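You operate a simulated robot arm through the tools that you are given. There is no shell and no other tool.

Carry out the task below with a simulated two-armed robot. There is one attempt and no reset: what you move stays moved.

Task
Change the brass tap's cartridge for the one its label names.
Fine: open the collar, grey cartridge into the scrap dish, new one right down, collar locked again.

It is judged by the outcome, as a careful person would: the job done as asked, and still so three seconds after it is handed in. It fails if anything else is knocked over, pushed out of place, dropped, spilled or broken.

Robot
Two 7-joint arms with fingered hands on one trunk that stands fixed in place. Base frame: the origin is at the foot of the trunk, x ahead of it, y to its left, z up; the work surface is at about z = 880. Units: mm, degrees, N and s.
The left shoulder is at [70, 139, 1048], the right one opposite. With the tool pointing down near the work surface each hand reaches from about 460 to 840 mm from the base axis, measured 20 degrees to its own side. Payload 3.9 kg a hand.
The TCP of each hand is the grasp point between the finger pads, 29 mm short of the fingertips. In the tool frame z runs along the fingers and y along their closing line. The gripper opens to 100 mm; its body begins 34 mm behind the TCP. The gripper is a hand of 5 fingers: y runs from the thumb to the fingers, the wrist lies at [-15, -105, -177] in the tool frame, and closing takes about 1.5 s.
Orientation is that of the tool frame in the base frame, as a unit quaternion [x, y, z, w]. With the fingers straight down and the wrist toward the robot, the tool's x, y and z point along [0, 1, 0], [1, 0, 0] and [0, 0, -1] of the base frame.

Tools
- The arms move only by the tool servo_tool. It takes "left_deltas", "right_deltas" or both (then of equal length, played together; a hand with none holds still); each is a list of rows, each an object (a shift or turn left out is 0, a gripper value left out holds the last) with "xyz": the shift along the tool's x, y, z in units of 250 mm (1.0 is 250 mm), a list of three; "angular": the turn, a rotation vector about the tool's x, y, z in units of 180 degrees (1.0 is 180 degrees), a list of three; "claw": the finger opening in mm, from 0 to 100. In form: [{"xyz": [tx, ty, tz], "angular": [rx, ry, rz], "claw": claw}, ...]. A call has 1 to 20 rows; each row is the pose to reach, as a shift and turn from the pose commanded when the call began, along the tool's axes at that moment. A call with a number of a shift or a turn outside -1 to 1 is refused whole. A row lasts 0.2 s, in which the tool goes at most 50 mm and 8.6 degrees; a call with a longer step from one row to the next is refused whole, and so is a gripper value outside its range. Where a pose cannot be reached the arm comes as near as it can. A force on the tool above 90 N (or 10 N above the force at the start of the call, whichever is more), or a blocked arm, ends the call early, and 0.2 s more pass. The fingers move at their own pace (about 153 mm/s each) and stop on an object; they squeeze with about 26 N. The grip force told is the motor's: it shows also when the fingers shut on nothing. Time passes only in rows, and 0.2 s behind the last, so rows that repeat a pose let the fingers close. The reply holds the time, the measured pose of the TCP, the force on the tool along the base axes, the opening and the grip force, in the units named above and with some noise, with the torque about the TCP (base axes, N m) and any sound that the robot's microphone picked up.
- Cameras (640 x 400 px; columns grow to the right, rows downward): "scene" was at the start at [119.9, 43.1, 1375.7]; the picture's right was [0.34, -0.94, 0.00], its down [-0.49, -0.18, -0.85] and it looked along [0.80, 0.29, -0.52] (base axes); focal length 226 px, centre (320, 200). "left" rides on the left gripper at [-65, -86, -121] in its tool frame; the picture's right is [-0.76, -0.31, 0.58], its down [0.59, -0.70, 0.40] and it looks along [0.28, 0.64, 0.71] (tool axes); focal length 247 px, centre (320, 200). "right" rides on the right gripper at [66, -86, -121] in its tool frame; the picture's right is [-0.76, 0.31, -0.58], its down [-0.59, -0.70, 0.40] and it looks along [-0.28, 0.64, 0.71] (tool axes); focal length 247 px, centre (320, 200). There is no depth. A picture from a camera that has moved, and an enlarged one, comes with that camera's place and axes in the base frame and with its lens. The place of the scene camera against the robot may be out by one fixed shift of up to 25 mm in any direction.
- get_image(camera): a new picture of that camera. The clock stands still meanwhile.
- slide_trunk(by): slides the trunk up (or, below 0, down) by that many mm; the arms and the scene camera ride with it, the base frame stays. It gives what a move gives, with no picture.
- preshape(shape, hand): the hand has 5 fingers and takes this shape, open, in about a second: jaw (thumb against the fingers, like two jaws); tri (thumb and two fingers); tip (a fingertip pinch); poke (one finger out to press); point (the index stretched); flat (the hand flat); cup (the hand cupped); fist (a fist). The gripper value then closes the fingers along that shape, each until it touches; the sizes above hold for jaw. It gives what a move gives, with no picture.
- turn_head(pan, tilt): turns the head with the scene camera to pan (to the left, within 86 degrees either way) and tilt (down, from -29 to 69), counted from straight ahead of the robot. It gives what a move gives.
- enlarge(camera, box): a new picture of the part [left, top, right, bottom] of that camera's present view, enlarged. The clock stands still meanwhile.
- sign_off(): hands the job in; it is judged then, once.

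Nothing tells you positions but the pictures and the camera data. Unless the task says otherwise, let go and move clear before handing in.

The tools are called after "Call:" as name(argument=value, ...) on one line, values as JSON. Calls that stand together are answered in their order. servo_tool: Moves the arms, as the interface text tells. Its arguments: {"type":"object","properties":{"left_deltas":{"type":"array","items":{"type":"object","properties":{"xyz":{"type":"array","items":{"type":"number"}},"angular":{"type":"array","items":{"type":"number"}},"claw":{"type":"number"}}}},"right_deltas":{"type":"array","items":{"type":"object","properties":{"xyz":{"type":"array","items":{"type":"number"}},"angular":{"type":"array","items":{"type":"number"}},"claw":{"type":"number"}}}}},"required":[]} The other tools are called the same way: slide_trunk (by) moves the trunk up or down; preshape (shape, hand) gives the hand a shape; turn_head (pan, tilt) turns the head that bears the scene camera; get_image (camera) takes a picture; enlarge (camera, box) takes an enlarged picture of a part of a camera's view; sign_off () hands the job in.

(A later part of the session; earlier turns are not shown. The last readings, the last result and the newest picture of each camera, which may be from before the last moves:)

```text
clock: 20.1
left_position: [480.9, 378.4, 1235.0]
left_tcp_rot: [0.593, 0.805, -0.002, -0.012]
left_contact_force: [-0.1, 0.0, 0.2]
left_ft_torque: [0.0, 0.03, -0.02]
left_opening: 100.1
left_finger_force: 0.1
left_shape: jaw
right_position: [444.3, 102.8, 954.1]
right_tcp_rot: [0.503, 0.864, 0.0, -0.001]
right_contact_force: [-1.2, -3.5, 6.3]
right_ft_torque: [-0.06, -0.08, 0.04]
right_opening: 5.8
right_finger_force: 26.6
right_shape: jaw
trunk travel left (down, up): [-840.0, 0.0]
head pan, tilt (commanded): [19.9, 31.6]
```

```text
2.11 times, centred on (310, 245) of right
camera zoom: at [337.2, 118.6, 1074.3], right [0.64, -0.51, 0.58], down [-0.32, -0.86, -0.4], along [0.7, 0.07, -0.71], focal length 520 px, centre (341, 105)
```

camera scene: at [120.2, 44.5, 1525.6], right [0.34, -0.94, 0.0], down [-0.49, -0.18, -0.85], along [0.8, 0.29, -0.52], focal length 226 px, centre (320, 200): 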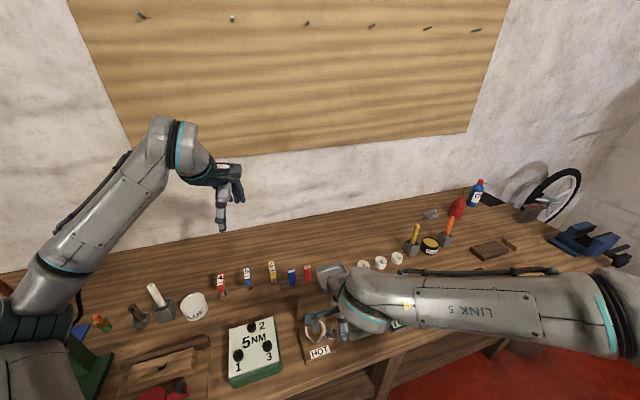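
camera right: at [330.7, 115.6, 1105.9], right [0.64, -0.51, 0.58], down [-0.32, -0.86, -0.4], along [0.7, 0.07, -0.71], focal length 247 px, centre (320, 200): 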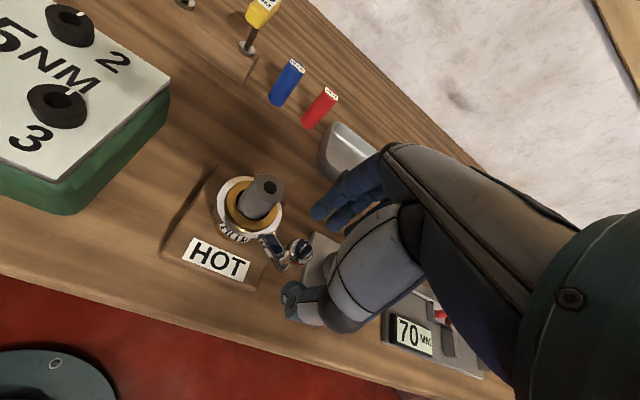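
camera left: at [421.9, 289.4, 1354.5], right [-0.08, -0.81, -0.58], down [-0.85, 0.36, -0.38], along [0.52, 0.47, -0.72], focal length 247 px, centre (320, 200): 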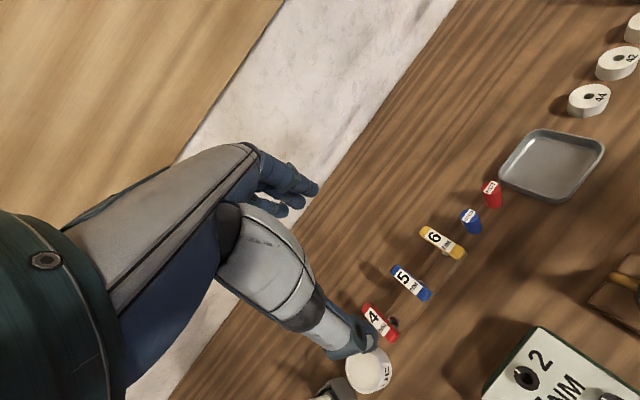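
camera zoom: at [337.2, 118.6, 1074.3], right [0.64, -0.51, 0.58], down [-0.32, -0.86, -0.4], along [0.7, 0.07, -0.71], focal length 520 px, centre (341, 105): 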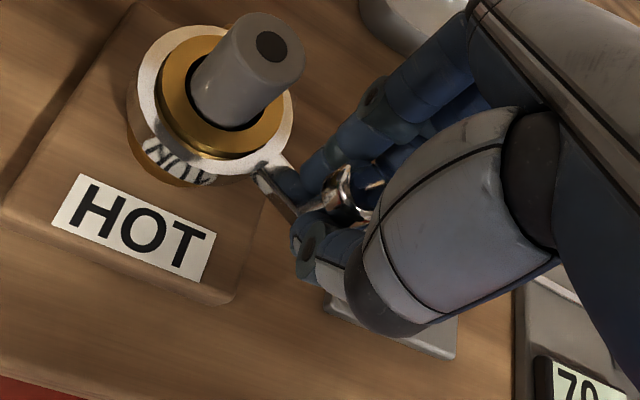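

The collar turns counterclockwise with almost no resistance. I carry on along the arc to about 30° more, watching force and sounds.

Call:
servo_tool(right_deltas=[{"xyz": [-0.0048, 0.0166, 0]}, {"xyz": [-0.0076, 0.0338, 0]}, {"xyz": [-0.0092, 0.0513, 0]}, {"xyz": [-0.009, 0.069, 0]}, {"xyz": [-0.0072, 0.086, 0]}, {"xyz": [-0.004, 0.1036, 0]}])

Call:
get_image(camera="right")

Call:
enlarge(camera="right", box=[210, 150, 410, 340])

```text
clock: 21.4
left_position: [481.1, 379.0, 1235.4]
left_tcp_rot: [0.594, 0.805, -0.001, -0.01]
left_contact_force: [0.2, 0.6, -0.5]
left_ft_torque: [-0.03, -0.01, 0.0]
left_opening: 99.9
left_finger_force: 0.2
left_shape: jaw
right_position: [466.3, 116.0, 953.4]
right_tcp_rot: [0.503, 0.864, 0.0, -0.002]
right_contact_force: [-5.0, -0.4, -2.3]
right_ft_torque: [0.02, -0.02, 0.18]
right_opening: 4.0
right_finger_force: 25.8
right_shape: jaw
trunk travel left (down, up): [-840.0, 0.0]
head pan, tilt (commanded): [19.9, 31.6]
```

```text
taken
camera right: at [359.9, 131.8, 1073.7], right [0.64, -0.51, 0.58], down [-0.32, -0.86, -0.4], along [0.7, 0.07, -0.71], focal length 247 px, centre (320, 200)
```

right: 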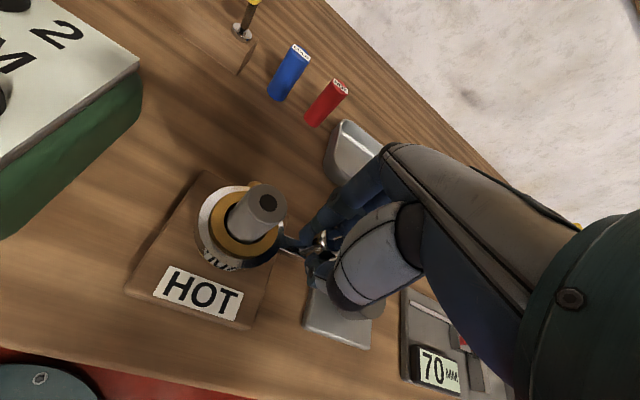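

```text
2.11 times, centred on (310, 245) of right
camera zoom: at [359.9, 131.8, 1073.7], right [0.64, -0.51, 0.58], down [-0.32, -0.86, -0.4], along [0.7, 0.07, -0.71], focal length 520 px, centre (341, 105)
```

zoom: 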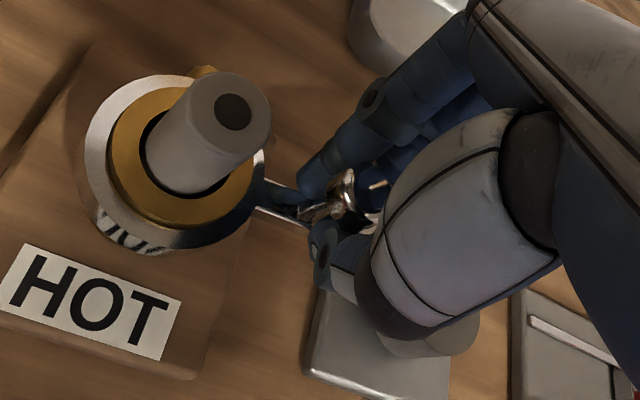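

The collar keeps turning freely with the knob now about 35° round. I continue counterclockwise another 30°.

Call:
servo_tool(right_deltas=[{"xyz": [0.002, 0.0168, 0]}, {"xyz": [0.008, 0.033, 0]}, {"xyz": [0.0155, 0.0483, 0]}, {"xyz": [0.0242, 0.0629, 0]}, {"xyz": [0.0343, 0.0769, 0]}, {"xyz": [0.0452, 0.09, 0]}])

Call:
get_image(camera="right")

Call:
enlarge(camera="right", box=[190, 150, 390, 340])

```text
clock: 22.9
left_position: [480.1, 379.3, 1234.8]
left_tcp_rot: [0.593, 0.805, -0.001, -0.011]
left_contact_force: [0.5, 0.0, -0.4]
left_ft_torque: [0.0, -0.01, -0.01]
left_opening: 100.2
left_finger_force: 0.0
left_shape: jaw
right_position: [479.9, 136.4, 952.2]
right_tcp_rot: [0.503, 0.864, -0.002, 0.0]
right_contact_force: [-12.7, -0.2, -15.2]
right_ft_torque: [0.07, 0.03, 0.2]
right_opening: 1.4
right_finger_force: 26.3
right_shape: jaw
trunk travel left (down, up): [-840.0, 0.0]
head pan, tilt (commanded): [19.9, 31.6]
```

```text
taken
camera right: at [373.7, 152.3, 1073.3], right [0.64, -0.51, 0.58], down [-0.32, -0.86, -0.4], along [0.7, 0.07, -0.71], focal length 247 px, centre (320, 200)
```

right: 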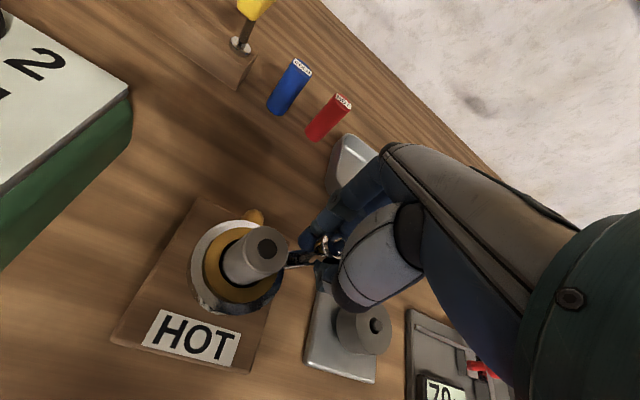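

```text
2.11 times, centred on (290, 245) of right
camera zoom: at [373.7, 152.3, 1073.3], right [0.64, -0.51, 0.58], down [-0.32, -0.86, -0.4], along [0.7, 0.07, -0.71], focal length 520 px, centre (383, 105)
```

zoom: 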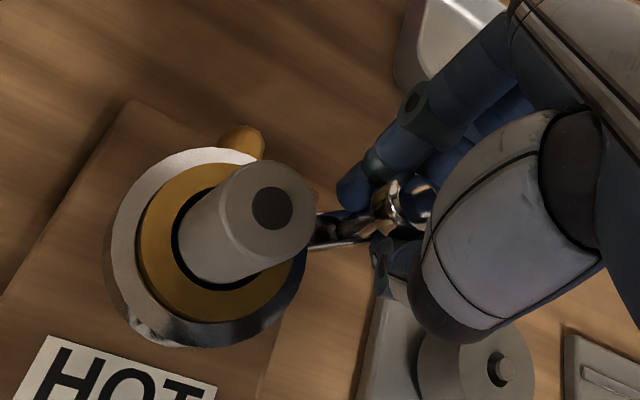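

The knob still sits at the grasp point; there's only a mild radial pull (~13 N). I continue along a slightly tighter arc for 15° more and watch for a stop.

Call:
servo_tool(right_deltas=[{"xyz": [0.0174, 0.0099, 0]}, {"xyz": [0.0303, 0.0204, 0]}, {"xyz": [0.0438, 0.0299, 0]}])

Call:
enlarge(camera="right", box=[190, 150, 390, 340])

```text
clock: 23.6
left_position: [482.3, 375.0, 1234.5]
left_tcp_rot: [0.594, 0.805, 0.0, -0.012]
left_contact_force: [-0.5, 0.4, 0.5]
left_ft_torque: [-0.01, 0.01, -0.03]
left_opening: 99.9
left_finger_force: 0.0
left_shape: jaw
right_position: [483.9, 144.8, 952.1]
right_tcp_rot: [0.505, 0.863, -0.001, -0.002]
right_contact_force: [-8.1, -20.0, -15.9]
right_ft_torque: [-0.13, -0.05, 0.09]
right_opening: 0.9
right_finger_force: 26.1
right_shape: jaw
trunk travel left (down, up): [-840.0, 0.0]
head pan, tilt (commanded): [19.9, 31.6]
```

```text
2.11 times, centred on (290, 245) of right
camera zoom: at [376.9, 160.9, 1073.2], right [0.64, -0.51, 0.58], down [-0.33, -0.86, -0.4], along [0.7, 0.07, -0.71], focal length 520 px, centre (383, 105)
```

zoom: 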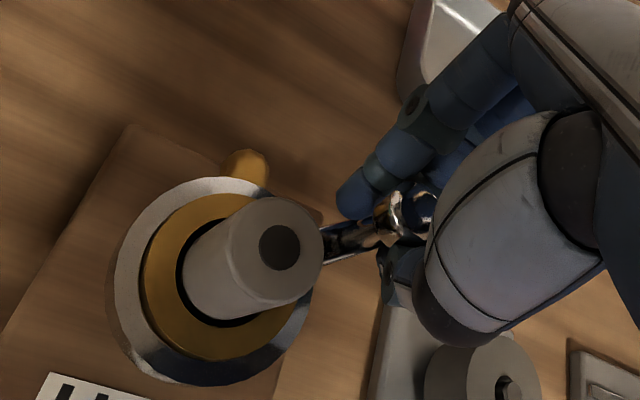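

The resistance rose to ~20 N sideways, so either a stop is reached after ~75° or my thumb is meeting the lever bar. I open a little, rise clear, and look at the lever.

Call:
servo_tool(right_deltas=[{"claw": 15}, {"claw": 30}, {"claw": 30}, {"xyz": [0, 0, -0.06], "claw": 30}, {"xyz": [0, 0, -0.16], "claw": 30}, {"xyz": [0, 0, -0.3], "claw": 30}])

Call:
get_image(camera="right")

Call:
enlarge(camera="right", box=[190, 150, 390, 340])

```text
clock: 25.1
left_position: [480.9, 377.3, 1234.2]
left_tcp_rot: [0.593, 0.805, -0.001, -0.01]
left_contact_force: [0.0, 0.2, 0.6]
left_ft_torque: [0.05, -0.01, -0.03]
left_opening: 100.1
left_finger_force: 0.1
left_shape: jaw
right_position: [482.5, 149.4, 1029.5]
right_tcp_rot: [0.503, 0.864, 0.001, -0.002]
right_contact_force: [0.0, -0.6, -0.6]
right_ft_torque: [0.0, 0.01, 0.0]
right_opening: 29.8
right_finger_force: 0.1
right_shape: jaw
trunk travel left (down, up): [-840.0, 0.0]
head pan, tilt (commanded): [19.9, 31.6]
```

```text
taken
camera right: at [375.9, 164.7, 1149.3], right [0.64, -0.51, 0.57], down [-0.32, -0.86, -0.4], along [0.7, 0.07, -0.71], focal length 247 px, centre (320, 200)
```

right: 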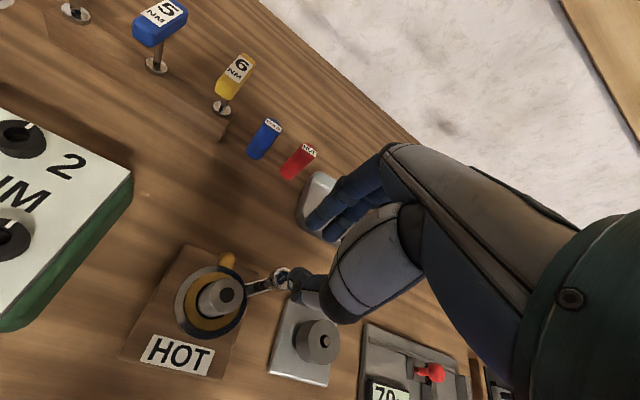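

```text
2.11 times, centred on (290, 245) of right
camera zoom: at [375.9, 164.7, 1149.3], right [0.64, -0.51, 0.57], down [-0.32, -0.86, -0.4], along [0.7, 0.07, -0.71], focal length 520 px, centre (383, 105)
```

zoom: 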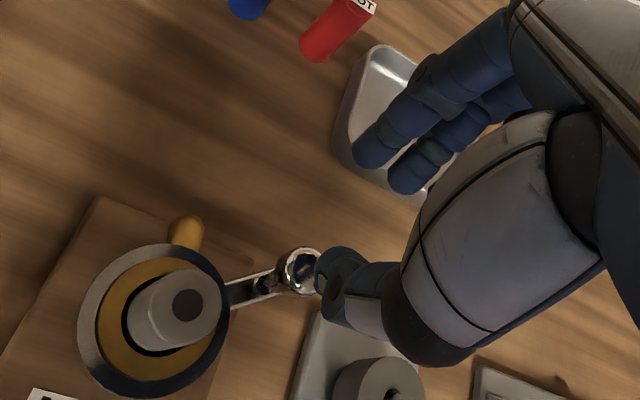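

The lever has turned about 66° (knob now ≈ (483, 138)), and it seems to have stopped there. I turn the hand 44° counterclockwise above the knob so its jaws are square to the lever, to test for a real stop.

Call:
servo_tool(right_deltas=[{"xyz": [-0.007, -0.003, 0], "angular": [0, 0, -0.04], "claw": 50}, {"xyz": [-0.013, -0.007, 0], "angular": [0, 0, -0.08], "claw": 50}, {"xyz": [-0.02, -0.01, 0], "angular": [0, 0, -0.12], "claw": 50}, {"xyz": [-0.026, -0.013, 0], "angular": [0, 0, -0.16], "claw": 50}, {"xyz": [-0.033, -0.017, 0], "angular": [0, 0, -0.2], "claw": 50}, {"xyz": [-0.039, -0.02, 0], "angular": [0, 0, -0.244], "claw": 50}])

Call:
get_image(camera="right")

Call:
enlarge(camera="right", box=[190, 170, 390, 360])

Call:
enlarge(camera="scene", box=[270, 250, 410, 370])

```text
clock: 26.4
left_position: [480.6, 378.5, 1234.0]
left_tcp_rot: [0.594, 0.805, -0.002, -0.01]
left_contact_force: [0.1, -0.1, -0.8]
left_ft_torque: [0.0, 0.03, 0.02]
left_opening: 99.8
left_finger_force: 0.0
left_shape: jaw
right_position: [484.5, 142.5, 1029.5]
right_tcp_rot: [0.242, 0.97, 0.001, -0.001]
right_contact_force: [0.5, 0.4, 0.4]
right_ft_torque: [-0.05, 0.04, 0.0]
right_opening: 49.9
right_finger_force: 0.1
right_shape: jaw
right hand out of reach, approached as far as the arm can: row 5, 6
trunk travel left (down, up): [-840.0, 0.0]
head pan, tilt (commanded): [19.9, 31.6]
```

```text
taken
camera right: at [385.3, 97.8, 1149.1], right [0.81, -0.09, 0.58], down [0.19, -0.9, -0.4], along [0.55, 0.43, -0.71], focal length 247 px, centre (320, 200)
```

right: 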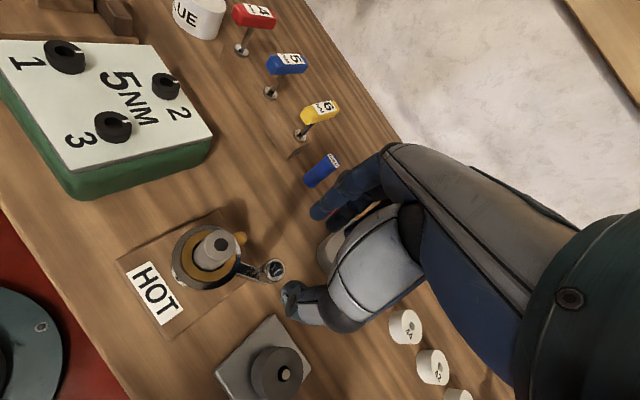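

```text
2.11 times, centred on (290, 265) of right
camera zoom: at [385.3, 97.8, 1149.1], right [0.81, -0.09, 0.58], down [0.19, -0.9, -0.4], along [0.55, 0.43, -0.71], focal length 520 px, centre (383, 63)
```

zoom: 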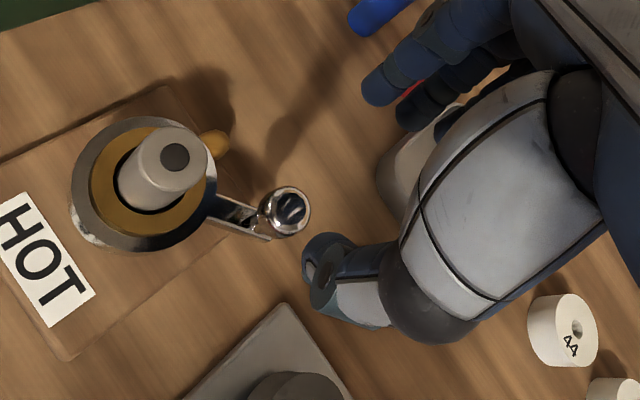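

```text
3.33 times, centred on (340, 310) of scene
camera zoom: at [119.5, 43.5, 1525.7], right [0.34, -0.94, 0.0], down [-0.49, -0.18, -0.85], along [0.8, 0.29, -0.52], focal length 752 px, centre (253, -167)
```

zoom: 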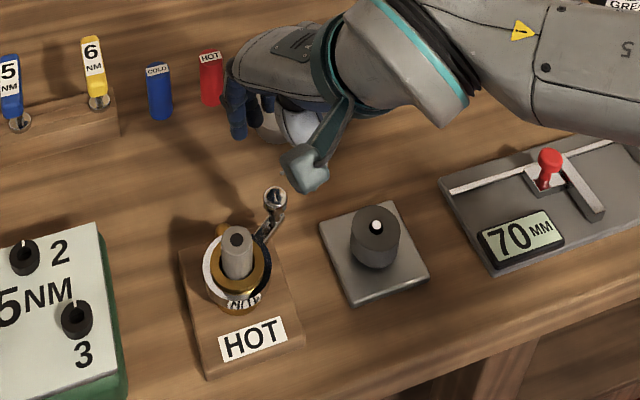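

The hand is now at 62° heading over the knob at ≈(483, 140); lever measures about -15°. I lower, grip the knob squarely, and give it a light push further round.

Call:
servo_tool(right_deltas=[{"xyz": [-0.001, -0.011, 0.1]}, {"xyz": [-0.001, -0.011, 0.2]}, {"xyz": [-0.001, -0.011, 0.306]}, {"xyz": [-0.001, -0.011, 0.306]}])

Call:
enlarge(camera="right", box=[190, 150, 390, 340])

```text
clock: 27.4
left_position: [480.4, 378.0, 1234.9]
left_tcp_rot: [0.593, 0.805, -0.001, -0.011]
left_contact_force: [-0.5, 0.5, 0.1]
left_ft_torque: [0.0, -0.01, 0.01]
left_opening: 99.9
left_finger_force: 0.1
left_shape: jaw
right_position: [482.6, 135.7, 951.8]
right_tcp_rot: [0.241, 0.97, 0.0, -0.001]
right_contact_force: [0.2, 0.2, -0.3]
right_ft_torque: [-0.02, 0.01, 0.01]
right_opening: 49.5
right_finger_force: 0.0
right_shape: jaw
trunk travel left (down, up): [-840.0, 0.0]
head pan, tilt (commanded): [19.9, 31.6]
```

```text
2.11 times, centred on (290, 245) of right
camera zoom: at [384.2, 92.5, 1071.9], right [0.81, -0.09, 0.58], down [0.19, -0.9, -0.4], along [0.55, 0.43, -0.71], focal length 520 px, centre (383, 105)
```

zoom: 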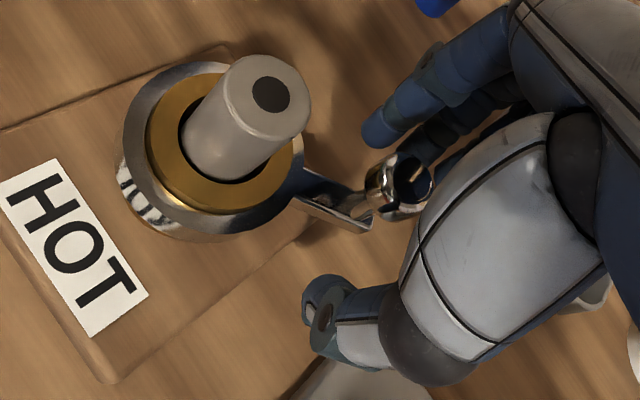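

The knob is about 4 mm toward the fingers; I shift accordingly and close on it.

Call:
servo_tool(right_deltas=[{"xyz": [0, 0.016, 0], "claw": 40}, {"xyz": [0, 0.016, 0], "claw": 20}, {"xyz": [0, 0.016, 0], "claw": 8}, {"xyz": [0, 0.016, 0], "claw": 0}, {"xyz": [0, 0.016, 0], "claw": 0}, {"xyz": [0, 0.016, 0], "claw": 0}, {"xyz": [0, 0.016, 0], "claw": 0}, {"xyz": [0, 0.016, 0], "claw": 0}])

Call:
enlarge(camera="right", box=[190, 150, 390, 340])

```text
clock: 29.2
left_position: [480.7, 376.3, 1234.2]
left_tcp_rot: [0.594, 0.805, -0.001, -0.01]
left_contact_force: [-0.6, -0.8, 0.9]
left_ft_torque: [0.0, -0.02, -0.02]
left_opening: 99.9
left_finger_force: 0.1
left_shape: jaw
right_position: [483.9, 138.9, 953.5]
right_tcp_rot: [0.243, 0.97, 0.0, 0.0]
right_contact_force: [-4.0, -7.1, -1.3]
right_ft_torque: [-0.38, 0.16, -0.04]
right_opening: 1.3
right_finger_force: 25.9
right_shape: jaw
trunk travel left (down, up): [-840.0, 0.0]
head pan, tilt (commanded): [19.9, 31.6]
```

```text
2.11 times, centred on (290, 245) of right
camera zoom: at [385.7, 94.9, 1072.1], right [0.81, -0.09, 0.58], down [0.19, -0.9, -0.4], along [0.55, 0.43, -0.71], focal length 520 px, centre (383, 105)
```

zoom: 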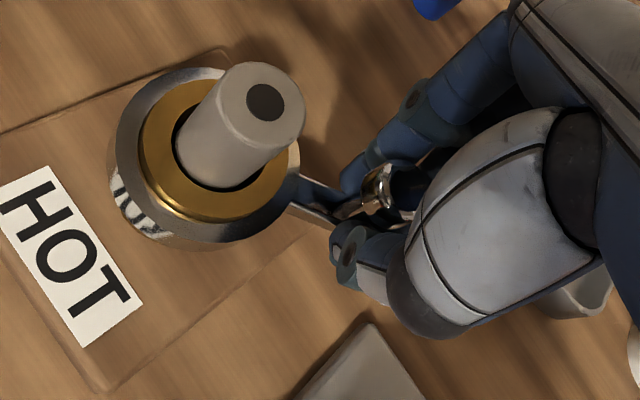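

Gripped. I push gently 5 mm further counterclockwise to see whether the collar still moves.

Call:
servo_tool(right_deltas=[{"xyz": [0.0022, 0.0097, 0]}, {"xyz": [0.0044, 0.0194, 0]}, {"xyz": [0.0044, 0.0194, 0]}])

Call:
enlarge(camera="right", box=[190, 150, 390, 340])

```text
clock: 30.1
left_position: [481.6, 374.2, 1235.8]
left_tcp_rot: [0.593, 0.805, 0.0, -0.01]
left_contact_force: [-0.1, -0.5, -0.9]
left_ft_torque: [-0.02, -0.02, 0.02]
left_opening: 99.9
left_finger_force: 0.1
left_shape: jaw
right_position: [485.3, 141.7, 952.1]
right_tcp_rot: [0.243, 0.97, 0.001, -0.001]
right_contact_force: [-8.5, -19.5, -4.0]
right_ft_torque: [-0.55, 0.26, -0.03]
right_opening: 0.8
right_finger_force: 26.2
right_shape: jaw
trunk travel left (down, up): [-840.0, 0.0]
head pan, tilt (commanded): [19.9, 31.6]
```

```text
2.11 times, centred on (290, 245) of right
camera zoom: at [386.7, 97.4, 1072.1], right [0.81, -0.09, 0.57], down [0.19, -0.9, -0.4], along [0.55, 0.43, -0.71], focal length 520 px, centre (383, 105)
```

zoom: 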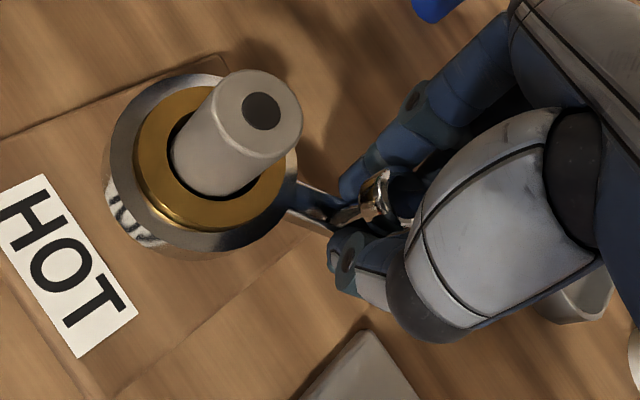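

The push met a firm stop (~20 N, no more turn), so the collar is at its open end after about 67°. I release the knob, rise, and move over the cartridge.

Call:
servo_tool(right_deltas=[{"xyz": [0.0, 0.004, 0], "claw": 20}, {"xyz": [0, 0.004, 0], "claw": 34}, {"xyz": [0, 0.004, 0], "claw": 34}, {"xyz": [0, 0.004, -0.08], "claw": 34}, {"xyz": [0, 0.004, -0.18], "claw": 34}, {"xyz": [0, 0.004, -0.28], "claw": 34}])

Call:
get_image(camera="right")

Call:
enlarge(camera="right", box=[190, 170, 390, 360])

```text
clock: 31.4
left_position: [481.3, 377.8, 1233.7]
left_tcp_rot: [0.594, 0.805, -0.001, -0.01]
left_contact_force: [-0.4, -0.4, -0.2]
left_ft_torque: [0.0, 0.02, -0.03]
left_opening: 100.1
left_finger_force: 0.2
left_shape: jaw
right_position: [484.9, 145.5, 1022.3]
right_tcp_rot: [0.242, 0.97, 0.0, 0.0]
right_contact_force: [0.0, 0.1, 1.1]
right_ft_torque: [-0.04, -0.02, 0.0]
right_opening: 33.8
right_finger_force: 0.0
right_shape: jaw
trunk travel left (down, up): [-840.0, 0.0]
head pan, tilt (commanded): [19.9, 31.6]
```

```text
taken
camera right: at [387.6, 101.5, 1142.7], right [0.81, -0.09, 0.58], down [0.19, -0.9, -0.4], along [0.55, 0.43, -0.71], focal length 247 px, centre (320, 200)
```

right: 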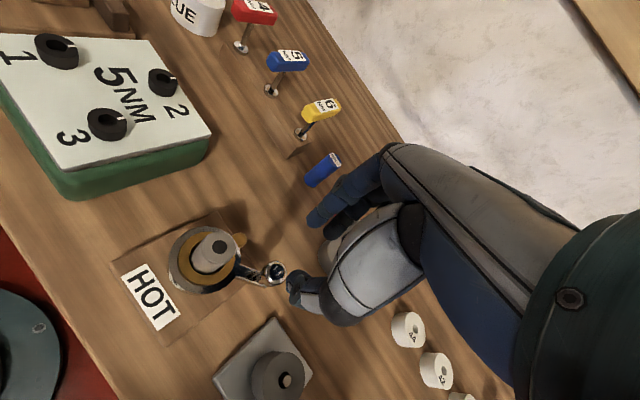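

```text
2.11 times, centred on (290, 265) of right
camera zoom: at [387.6, 101.5, 1142.7], right [0.81, -0.09, 0.58], down [0.19, -0.9, -0.4], along [0.55, 0.43, -0.71], focal length 520 px, centre (383, 63)
```

zoom: 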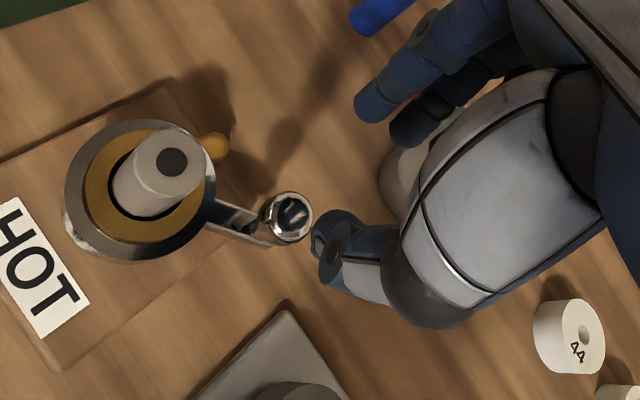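

Everything is consistent: cartridge at (432, 153), knob at (484, 139). I move the hand over the cartridge at safe height with a 55 mm opening.

Call:
servo_tool(right_deltas=[{"xyz": [0.075, -0.024, 0], "claw": 50}, {"xyz": [0.15, -0.048, 0], "claw": 55}, {"xyz": [0.2244, -0.0713, 0], "claw": 55}, {"xyz": [0.2244, -0.0713, 0], "claw": 55}])

Call:
get_image(camera="right")

Call:
enlarge(camera="right", box=[210, 150, 410, 340])

```text
clock: 32.5
left_position: [481.6, 377.5, 1234.1]
left_tcp_rot: [0.593, 0.805, -0.002, -0.011]
left_contact_force: [0.5, -1.0, -0.5]
left_ft_torque: [0.0, 0.0, 0.01]
left_opening: 100.1
left_finger_force: 0.1
left_shape: jaw
right_position: [429.9, 155.5, 1022.8]
right_tcp_rot: [0.243, 0.97, 0.001, 0.0]
right_contact_force: [0.1, -1.0, 0.2]
right_ft_torque: [0.0, 0.04, -0.03]
right_opening: 54.8
right_finger_force: 0.0
right_shape: jaw
trunk travel left (down, up): [-840.0, 0.0]
head pan, tilt (commanded): [19.9, 31.6]
```

```text
taken
camera right: at [330.2, 111.8, 1142.2], right [0.81, -0.09, 0.58], down [0.19, -0.9, -0.4], along [0.55, 0.43, -0.71], focal length 247 px, centre (320, 200)
```

right: 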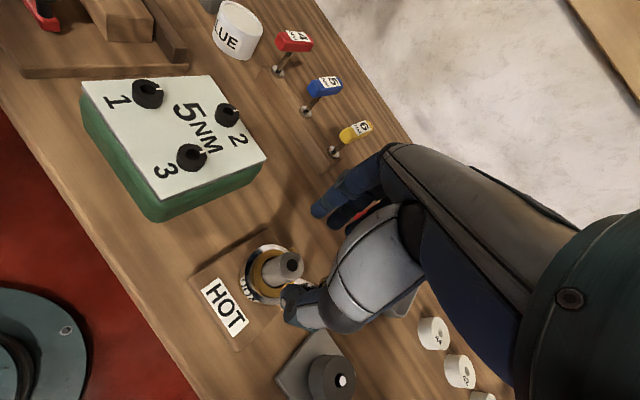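

```text
2.11 times, centred on (310, 245) of right
camera zoom: at [330.2, 111.8, 1142.2], right [0.81, -0.09, 0.58], down [0.19, -0.9, -0.4], along [0.55, 0.43, -0.71], focal length 520 px, centre (341, 105)
```

zoom: 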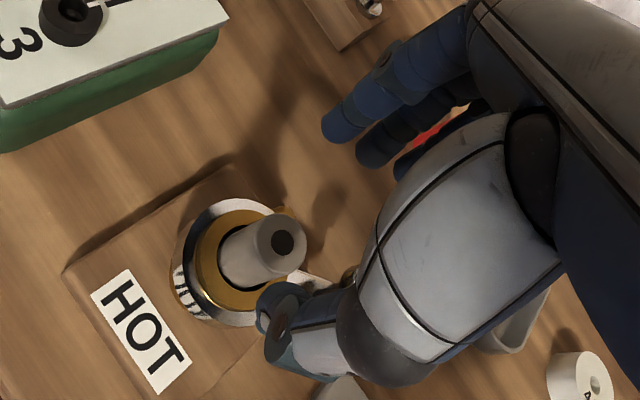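

The cartridge is lined up between thumb and fingers. I lower to grip height (fingertips ~10 mm above the ring) and look.

Call:
servo_tool(right_deltas=[{"xyz": [0, 0, 0.08]}, {"xyz": [0, 0, 0.16]}, {"xyz": [0, 0, 0.244]}, {"xyz": [0, 0, 0.244]}])

Call:
enlarge(camera="right", box=[210, 150, 410, 340])

Call:
enlarge(camera="scene", box=[270, 250, 410, 370])

```text
clock: 33.5
left_position: [481.5, 377.8, 1234.9]
left_tcp_rot: [0.593, 0.805, -0.001, -0.01]
left_contact_force: [-0.8, -0.1, 0.8]
left_ft_torque: [-0.02, 0.0, -0.01]
left_opening: 100.0
left_finger_force: 0.1
left_shape: jaw
right_position: [427.1, 157.0, 961.4]
right_tcp_rot: [0.243, 0.97, 0.0, -0.001]
right_contact_force: [0.0, 0.2, -0.1]
right_ft_torque: [0.01, -0.03, 0.0]
right_opening: 55.0
right_finger_force: 0.1
right_shape: jaw
trunk travel left (down, up): [-840.0, 0.0]
head pan, tilt (commanded): [19.9, 31.6]
```

```text
2.11 times, centred on (310, 245) of right
camera zoom: at [329.3, 112.0, 1081.2], right [0.81, -0.09, 0.58], down [0.19, -0.9, -0.4], along [0.55, 0.43, -0.71], focal length 520 px, centre (341, 105)
```

zoom: 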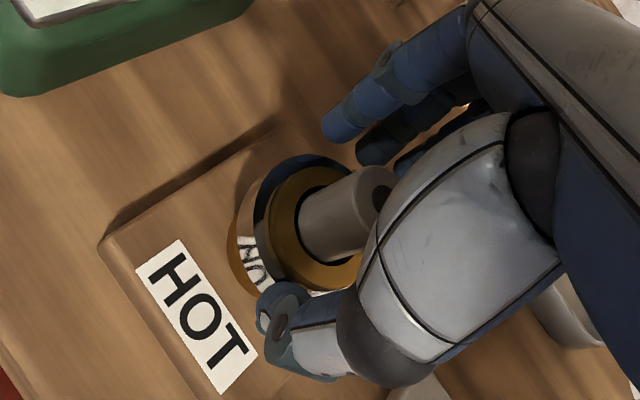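

```text
3.33 times, centred on (340, 310) of scene
camera zoom: at [119.8, 42.9, 1525.7], right [0.34, -0.94, 0.0], down [-0.49, -0.18, -0.85], along [0.8, 0.29, -0.52], focal length 752 px, centre (253, -167)
```

zoom: 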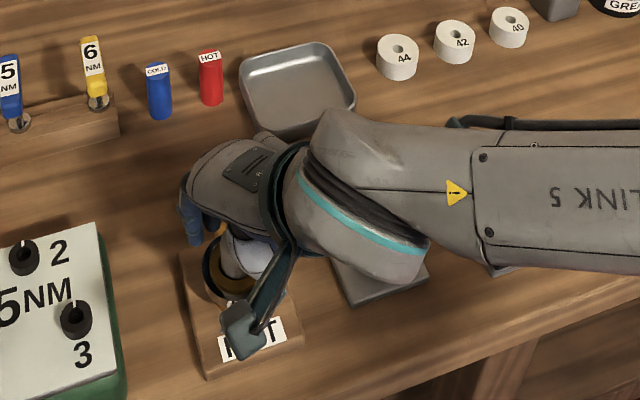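

The hand straddles the cartridge with no contact. I close on it.

Call:
servo_tool(right_deltas=[{"claw": 40}, {"claw": 30}, {"claw": 22}, {"claw": 14}, {"claw": 8}, {"claw": 8}, {"claw": 8}])

Call:
enlarge(camera="right", box=[210, 150, 410, 340])

```text
clock: 35.0
left_position: [479.3, 376.1, 1236.3]
left_tcp_rot: [0.594, 0.805, -0.001, -0.01]
left_contact_force: [0.1, -0.1, -0.1]
left_ft_torque: [-0.01, -0.03, 0.02]
left_opening: 99.9
left_finger_force: 0.1
left_shape: jaw
right_position: [427.0, 155.5, 963.5]
right_tcp_rot: [0.242, 0.97, 0.001, 0.001]
right_contact_force: [-1.3, -0.6, 16.9]
right_ft_torque: [-0.07, -0.05, -0.01]
right_opening: 26.0
right_finger_force: 25.8
right_shape: jaw
trunk travel left (down, up): [-840.0, 0.0]
head pan, tilt (commanded): [19.9, 31.6]
```

```text
2.11 times, centred on (310, 245) of right
camera zoom: at [328.1, 111.5, 1082.8], right [0.81, -0.09, 0.58], down [0.19, -0.9, -0.4], along [0.55, 0.44, -0.71], focal length 520 px, centre (341, 105)
```

zoom: 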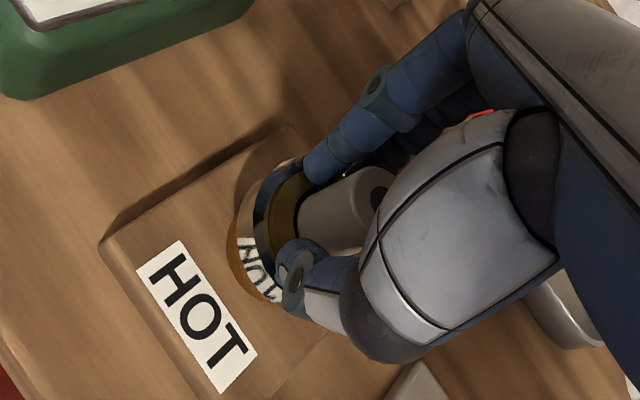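

The hand holds the cartridge (26 mm, 26 N); the fingertips touch the collar lightly. I raise gently to see if the cartridge comes free.

Call:
servo_tool(right_deltas=[{"xyz": [0, 0, -0.012]}, {"xyz": [0, 0, -0.024]}, {"xyz": [0, 0, -0.036]}])

Call:
enlarge(camera="right", box=[210, 150, 410, 340])

```text
clock: 35.9
left_position: [480.0, 379.5, 1235.6]
left_tcp_rot: [0.594, 0.805, -0.001, -0.009]
left_contact_force: [-0.6, 0.1, 0.2]
left_ft_torque: [-0.03, -0.02, 0.01]
left_opening: 99.7
left_finger_force: 0.1
left_shape: jaw
right_position: [426.2, 158.4, 969.9]
right_tcp_rot: [0.241, 0.97, 0.001, 0.0]
right_contact_force: [-4.7, 0.0, -1.4]
right_ft_torque: [0.0, 0.17, -0.01]
right_opening: 21.2
right_finger_force: 26.2
right_shape: jaw
trunk travel left (down, up): [-840.0, 0.0]
head pan, tilt (commanded): [19.9, 31.6]
```

```text
2.11 times, centred on (310, 245) of right
camera zoom: at [327.6, 113.2, 1090.5], right [0.81, -0.08, 0.58], down [0.19, -0.9, -0.4], along [0.55, 0.43, -0.71], focal length 520 px, centre (341, 105)
```

zoom: 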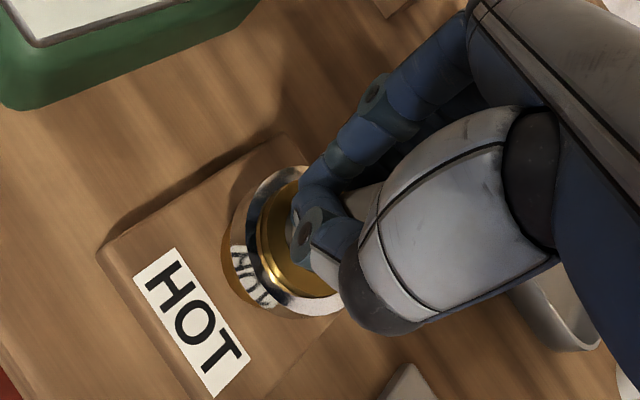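

The grip tightened to 21 mm once clear of the collar. I look closer before lifting more.

Call:
enlarge(camera="right", box=[270, 190, 370, 290])

Call:
enlarge(camera="scene", box=[290, 280, 370, 340])

```text
4.00 times, centred on (320, 240) of right
camera zoom: at [327.6, 113.2, 1090.5], right [0.81, -0.08, 0.58], down [0.19, -0.9, -0.4], along [0.55, 0.43, -0.71], focal length 988 px, centre (320, 40)
```

zoom: 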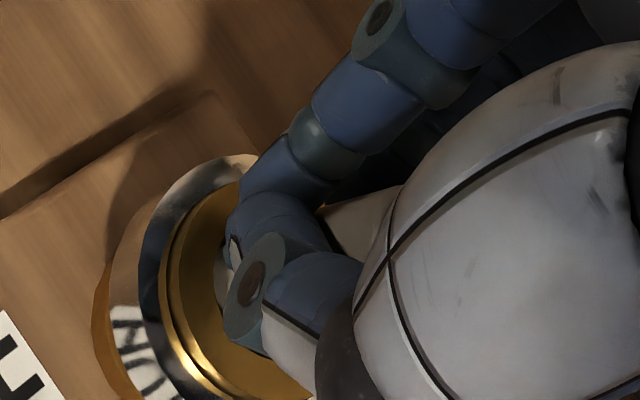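

```text
6.67 times, centred on (330, 310) of scene
camera zoom: at [117.9, 44.1, 1525.8], right [0.34, -0.94, 0.0], down [-0.49, -0.18, -0.85], along [0.8, 0.29, -0.52], focal length 1504 px, centre (253, -533)
```

zoom: 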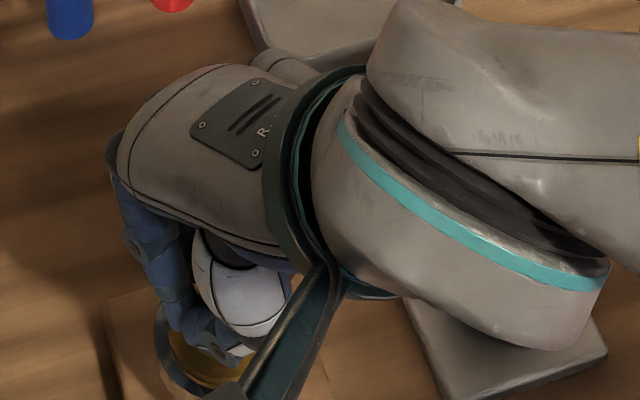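

The index and thumb have closed beside the cartridge's near side while it sits deeper between the other fingers. I raise a bit more and check whether the cartridge follows.

Call:
servo_tool(right_deltas=[{"xyz": [0, 0, -0.02]}, {"xyz": [0, 0, -0.04]}, {"xyz": [0, 0, -0.06]}])

Call:
get_image(camera="right")

Call:
enlarge(camera="right", box=[230, 170, 390, 310])

```text
clock: 36.6
left_position: [481.8, 378.6, 1235.3]
left_tcp_rot: [0.593, 0.805, -0.001, -0.01]
left_contact_force: [0.2, -0.4, -0.1]
left_ft_torque: [-0.01, 0.04, 0.0]
left_opening: 99.8
left_finger_force: 0.1
left_shape: jaw
right_position: [428.3, 157.2, 985.0]
right_tcp_rot: [0.242, 0.97, 0.0, 0.001]
right_contact_force: [-1.9, 3.9, 0.1]
right_ft_torque: [0.04, 0.04, -0.02]
right_opening: 19.4
right_finger_force: 26.0
right_shape: jaw
trunk travel left (down, up): [-840.0, 0.0]
head pan, tilt (commanded): [19.9, 31.6]
```

```text
taken
camera right: at [329.8, 112.9, 1105.5], right [0.81, -0.09, 0.58], down [0.19, -0.9, -0.4], along [0.55, 0.43, -0.71], focal length 247 px, centre (320, 200)
```

right: 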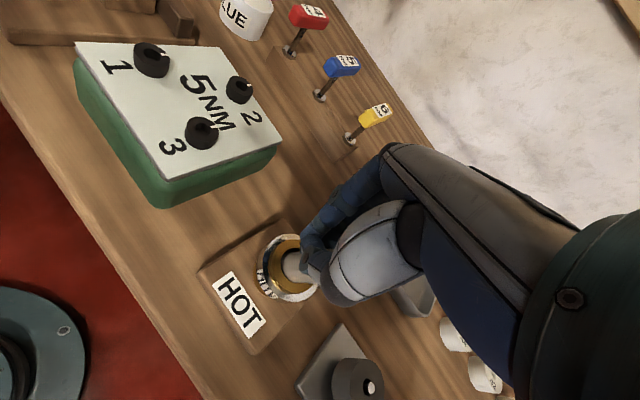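

```text
2.86 times, centred on (310, 240) of right
camera zoom: at [329.8, 112.9, 1105.5], right [0.81, -0.09, 0.58], down [0.19, -0.9, -0.4], along [0.55, 0.43, -0.71], focal length 706 px, centre (349, 86)
```

zoom: 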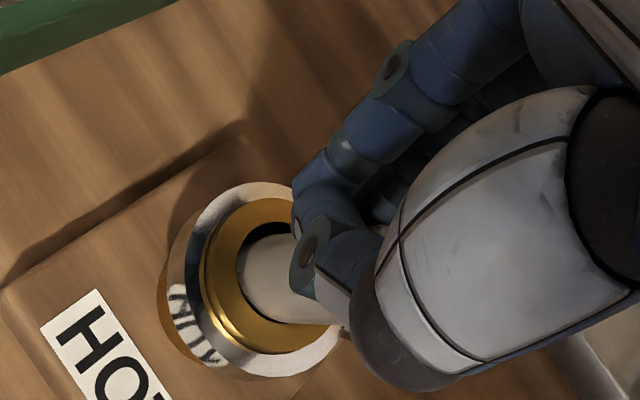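

The fingers slipped off to the side rather than lifting it, so the grasp was off-centre. I open, rise and re-measure.

Call:
servo_tool(right_deltas=[{"claw": 35}, {"claw": 55}, {"claw": 55}, {"xyz": [0, 0, -0.08], "claw": 55}, {"xyz": [0, 0, -0.16], "claw": 55}])

Call:
get_image(camera="right")

Call:
enlarge(camera="right", box=[220, 160, 400, 330])

Call:
get_image(camera="scene")

```text
clock: 37.9
left_position: [481.0, 378.8, 1234.5]
left_tcp_rot: [0.594, 0.804, 0.0, -0.01]
left_contact_force: [0.1, 0.0, 0.2]
left_ft_torque: [0.0, 0.0, -0.02]
left_opening: 99.7
left_finger_force: 0.0
left_shape: jaw
right_position: [427.3, 154.7, 1024.4]
right_tcp_rot: [0.243, 0.97, 0.0, 0.0]
right_contact_force: [-0.1, -0.2, -0.3]
right_ft_torque: [0.0, 0.05, 0.01]
right_opening: 54.7
right_finger_force: 0.0
right_shape: jaw
trunk travel left (down, up): [-840.0, 0.0]
head pan, tilt (commanded): [19.9, 31.6]
```

```text
taken
camera right: at [329.4, 111.6, 1145.0], right [0.81, -0.09, 0.58], down [0.19, -0.9, -0.4], along [0.55, 0.43, -0.71], focal length 247 px, centre (320, 200)
```

right: 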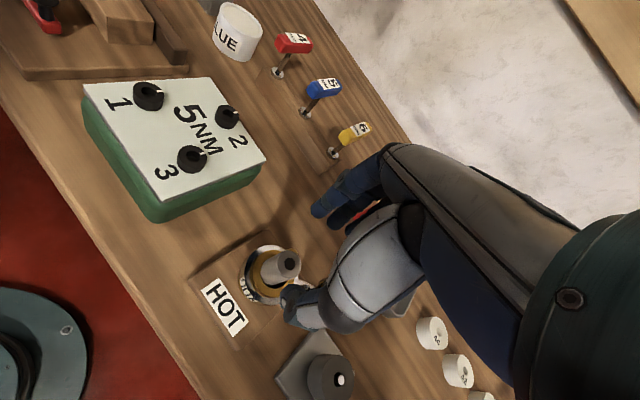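

```text
2.35 times, centred on (310, 245) of right
camera zoom: at [329.4, 111.6, 1145.0], right [0.81, -0.09, 0.58], down [0.19, -0.9, -0.4], along [0.55, 0.43, -0.71], focal length 581 px, centre (344, 94)
```

zoom: 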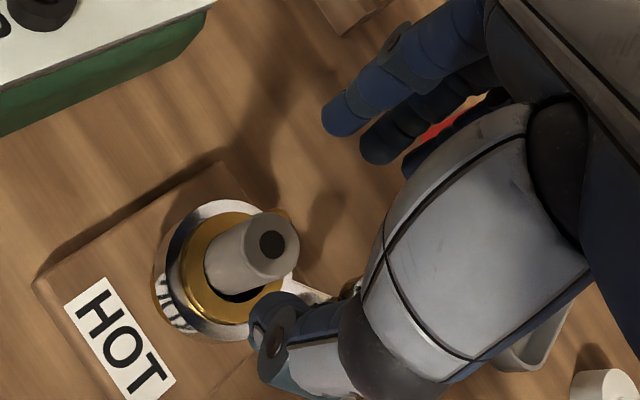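

```text
taken
camera scene: at [119.6, 42.7, 1525.7], right [0.34, -0.94, 0.0], down [-0.49, -0.18, -0.85], along [0.8, 0.29, -0.52], focal length 226 px, centre (320, 200)
```

scene: 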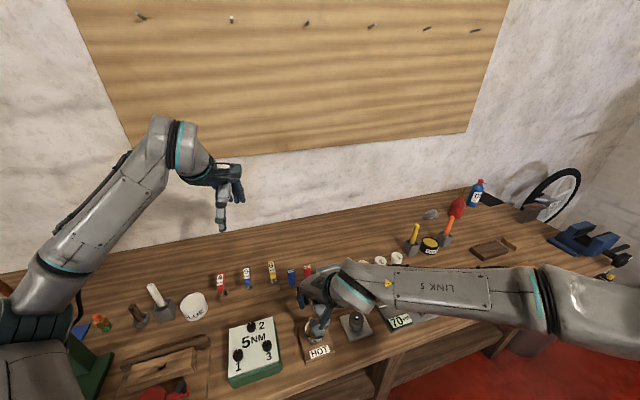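

The cartridge now sits loose in the tap, so the collar is open; my grip was just off to one side (thumb is opposite x≈+2 in the tool, not -6). I switch to the narrower three-finger shape so the ring and little fingers stay clear of the knob.

Call:
preshape(hand="right", shape="tri")

Call:
get_image(camera="right")

Call:
enlarge(camera="right", box=[220, 160, 400, 330])

```text
clock: 38.8
left_position: [481.6, 378.0, 1234.8]
left_tcp_rot: [0.593, 0.805, -0.001, -0.01]
left_contact_force: [0.0, -0.2, 0.0]
left_ft_torque: [0.01, -0.01, 0.0]
left_opening: 99.8
left_finger_force: 0.1
left_shape: jaw
right_position: [427.5, 156.1, 1024.1]
right_tcp_rot: [0.243, 0.97, 0.001, 0.0]
right_contact_force: [-0.3, 0.1, 0.2]
right_ft_torque: [0.02, 0.0, 0.01]
right_opening: 99.8
right_finger_force: 0.0
right_shape: tri
trunk travel left (down, up): [-840.0, 0.0]
head pan, tilt (commanded): [19.9, 31.6]
```

```text
taken
camera right: at [329.6, 111.9, 1144.6], right [0.81, -0.09, 0.58], down [0.19, -0.9, -0.4], along [0.55, 0.43, -0.71], focal length 247 px, centre (320, 200)
```

right: 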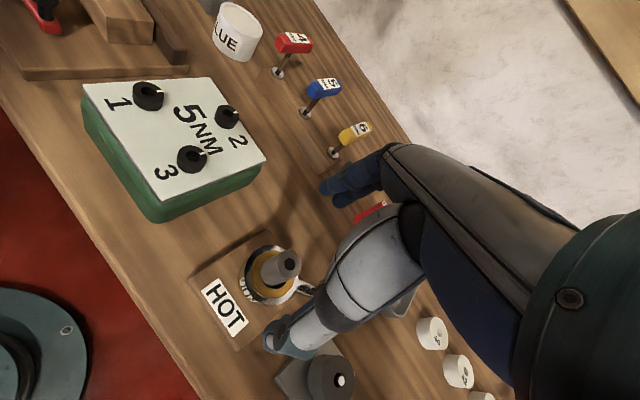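

```text
2.35 times, centred on (310, 245) of right
camera zoom: at [329.6, 111.9, 1144.6], right [0.81, -0.09, 0.58], down [0.19, -0.9, -0.4], along [0.55, 0.43, -0.71], focal length 581 px, centre (344, 94)
```

zoom: 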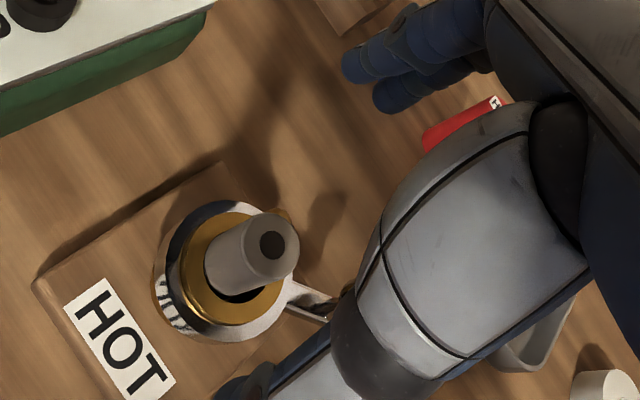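

In the three-finger shape only index, middle and thumb are out. I close to 50 mm to see where the pads meet.

Call:
servo_tool(right_deltas=[{"claw": 75}, {"claw": 50}, {"claw": 50}, {"claw": 50}])

Call:
enlarge(camera="right", box=[220, 160, 400, 330])

```text
clock: 39.8
left_position: [479.9, 378.4, 1234.4]
left_tcp_rot: [0.593, 0.805, -0.001, -0.009]
left_contact_force: [-1.0, 0.3, 0.4]
left_ft_torque: [0.02, -0.01, 0.0]
left_opening: 99.9
left_finger_force: 0.0
left_shape: jaw
right_position: [428.1, 155.3, 1024.6]
right_tcp_rot: [0.243, 0.97, 0.0, 0.0]
right_contact_force: [-0.6, 1.3, -0.2]
right_ft_torque: [-0.01, -0.03, 0.0]
right_opening: 50.4
right_finger_force: 0.2
right_shape: tri
trunk travel left (down, up): [-840.0, 0.0]
head pan, tilt (commanded): [19.9, 31.6]
```

```text
2.35 times, centred on (310, 245) of right
camera zoom: at [329.6, 111.9, 1144.8], right [0.81, -0.09, 0.58], down [0.19, -0.9, -0.4], along [0.55, 0.43, -0.71], focal length 581 px, centre (344, 94)
```

zoom: 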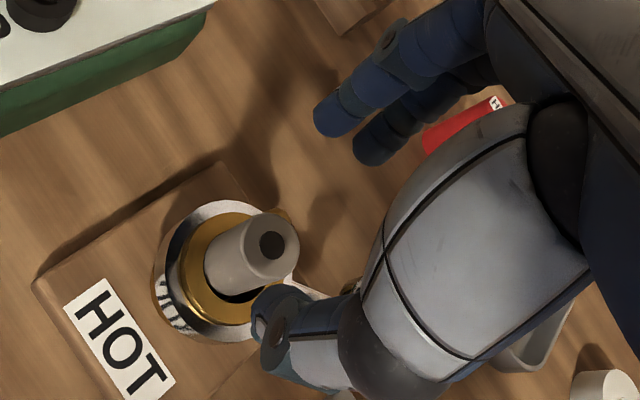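

With tri shape the pads meet at tool x≈+5, so I shift the hand 9.5 mm the other way, then lower to z≈966 around the cartridge.

Call:
servo_tool(right_deltas=[{"xyz": [-0.038, 0.002, 0]}, {"xyz": [-0.038, 0.002, 0.08]}, {"xyz": [-0.038, 0.002, 0.16]}, {"xyz": [-0.038, 0.002, 0.232]}, {"xyz": [-0.038, 0.002, 0.232]}])

Call:
enlarge(camera="right", box=[220, 160, 400, 330])

```text
clock: 41.0
left_position: [481.0, 379.3, 1235.2]
left_tcp_rot: [0.593, 0.805, -0.001, -0.011]
left_contact_force: [-0.2, -0.4, 0.0]
left_ft_torque: [0.0, 0.03, 0.0]
left_opening: 99.9
left_finger_force: 0.1
left_shape: jaw
right_position: [435.7, 152.0, 966.5]
right_tcp_rot: [0.243, 0.97, 0.0, -0.001]
right_contact_force: [0.0, 0.3, 0.2]
right_ft_torque: [0.0, 0.01, 0.02]
right_opening: 50.3
right_finger_force: 0.0
right_shape: tri
trunk travel left (down, up): [-840.0, 0.0]
head pan, tilt (commanded): [19.9, 31.6]
```

```text
2.35 times, centred on (310, 245) of right
camera zoom: at [338.1, 108.4, 1086.8], right [0.81, -0.09, 0.58], down [0.19, -0.9, -0.4], along [0.55, 0.43, -0.71], focal length 581 px, centre (344, 94)
```

zoom: 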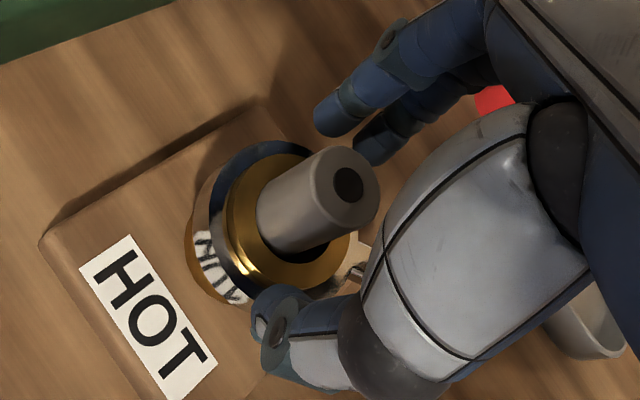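

The cartridge sits right between thumb and the two fingers. I close on it.

Call:
servo_tool(right_deltas=[{"claw": 40}, {"claw": 30}, {"claw": 20}, {"claw": 10}, {"claw": 5}, {"claw": 5}, {"claw": 5}])

Call:
enlarge(camera="right", box=[220, 160, 400, 330])

```text
clock: 42.5
left_position: [481.5, 375.6, 1234.9]
left_tcp_rot: [0.593, 0.805, 0.0, -0.01]
left_contact_force: [0.1, 0.9, 0.8]
left_ft_torque: [0.01, -0.02, 0.03]
left_opening: 99.6
left_finger_force: 0.1
left_shape: jaw
right_position: [437.6, 151.6, 967.5]
right_tcp_rot: [0.242, 0.97, 0.001, -0.001]
right_contact_force: [0.5, -4.8, 1.3]
right_ft_torque: [-0.14, 0.02, 0.01]
right_opening: 12.0
right_finger_force: 26.2
right_shape: tri
trunk travel left (down, up): [-840.0, 0.0]
head pan, tilt (commanded): [19.9, 31.6]
```

```text
2.35 times, centred on (310, 245) of right
camera zoom: at [338.3, 107.4, 1087.1], right [0.81, -0.09, 0.58], down [0.19, -0.9, -0.4], along [0.55, 0.43, -0.71], focal length 581 px, centre (344, 94)
```

zoom: 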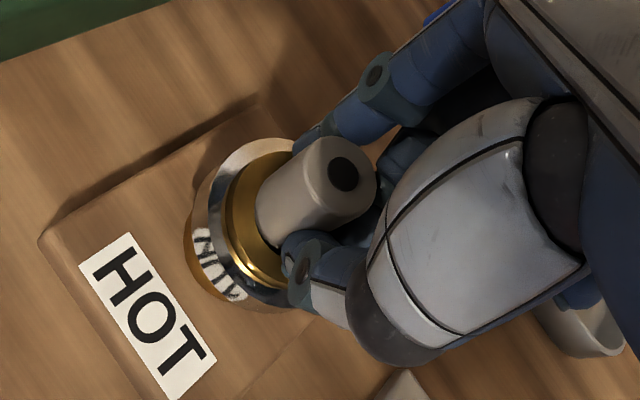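

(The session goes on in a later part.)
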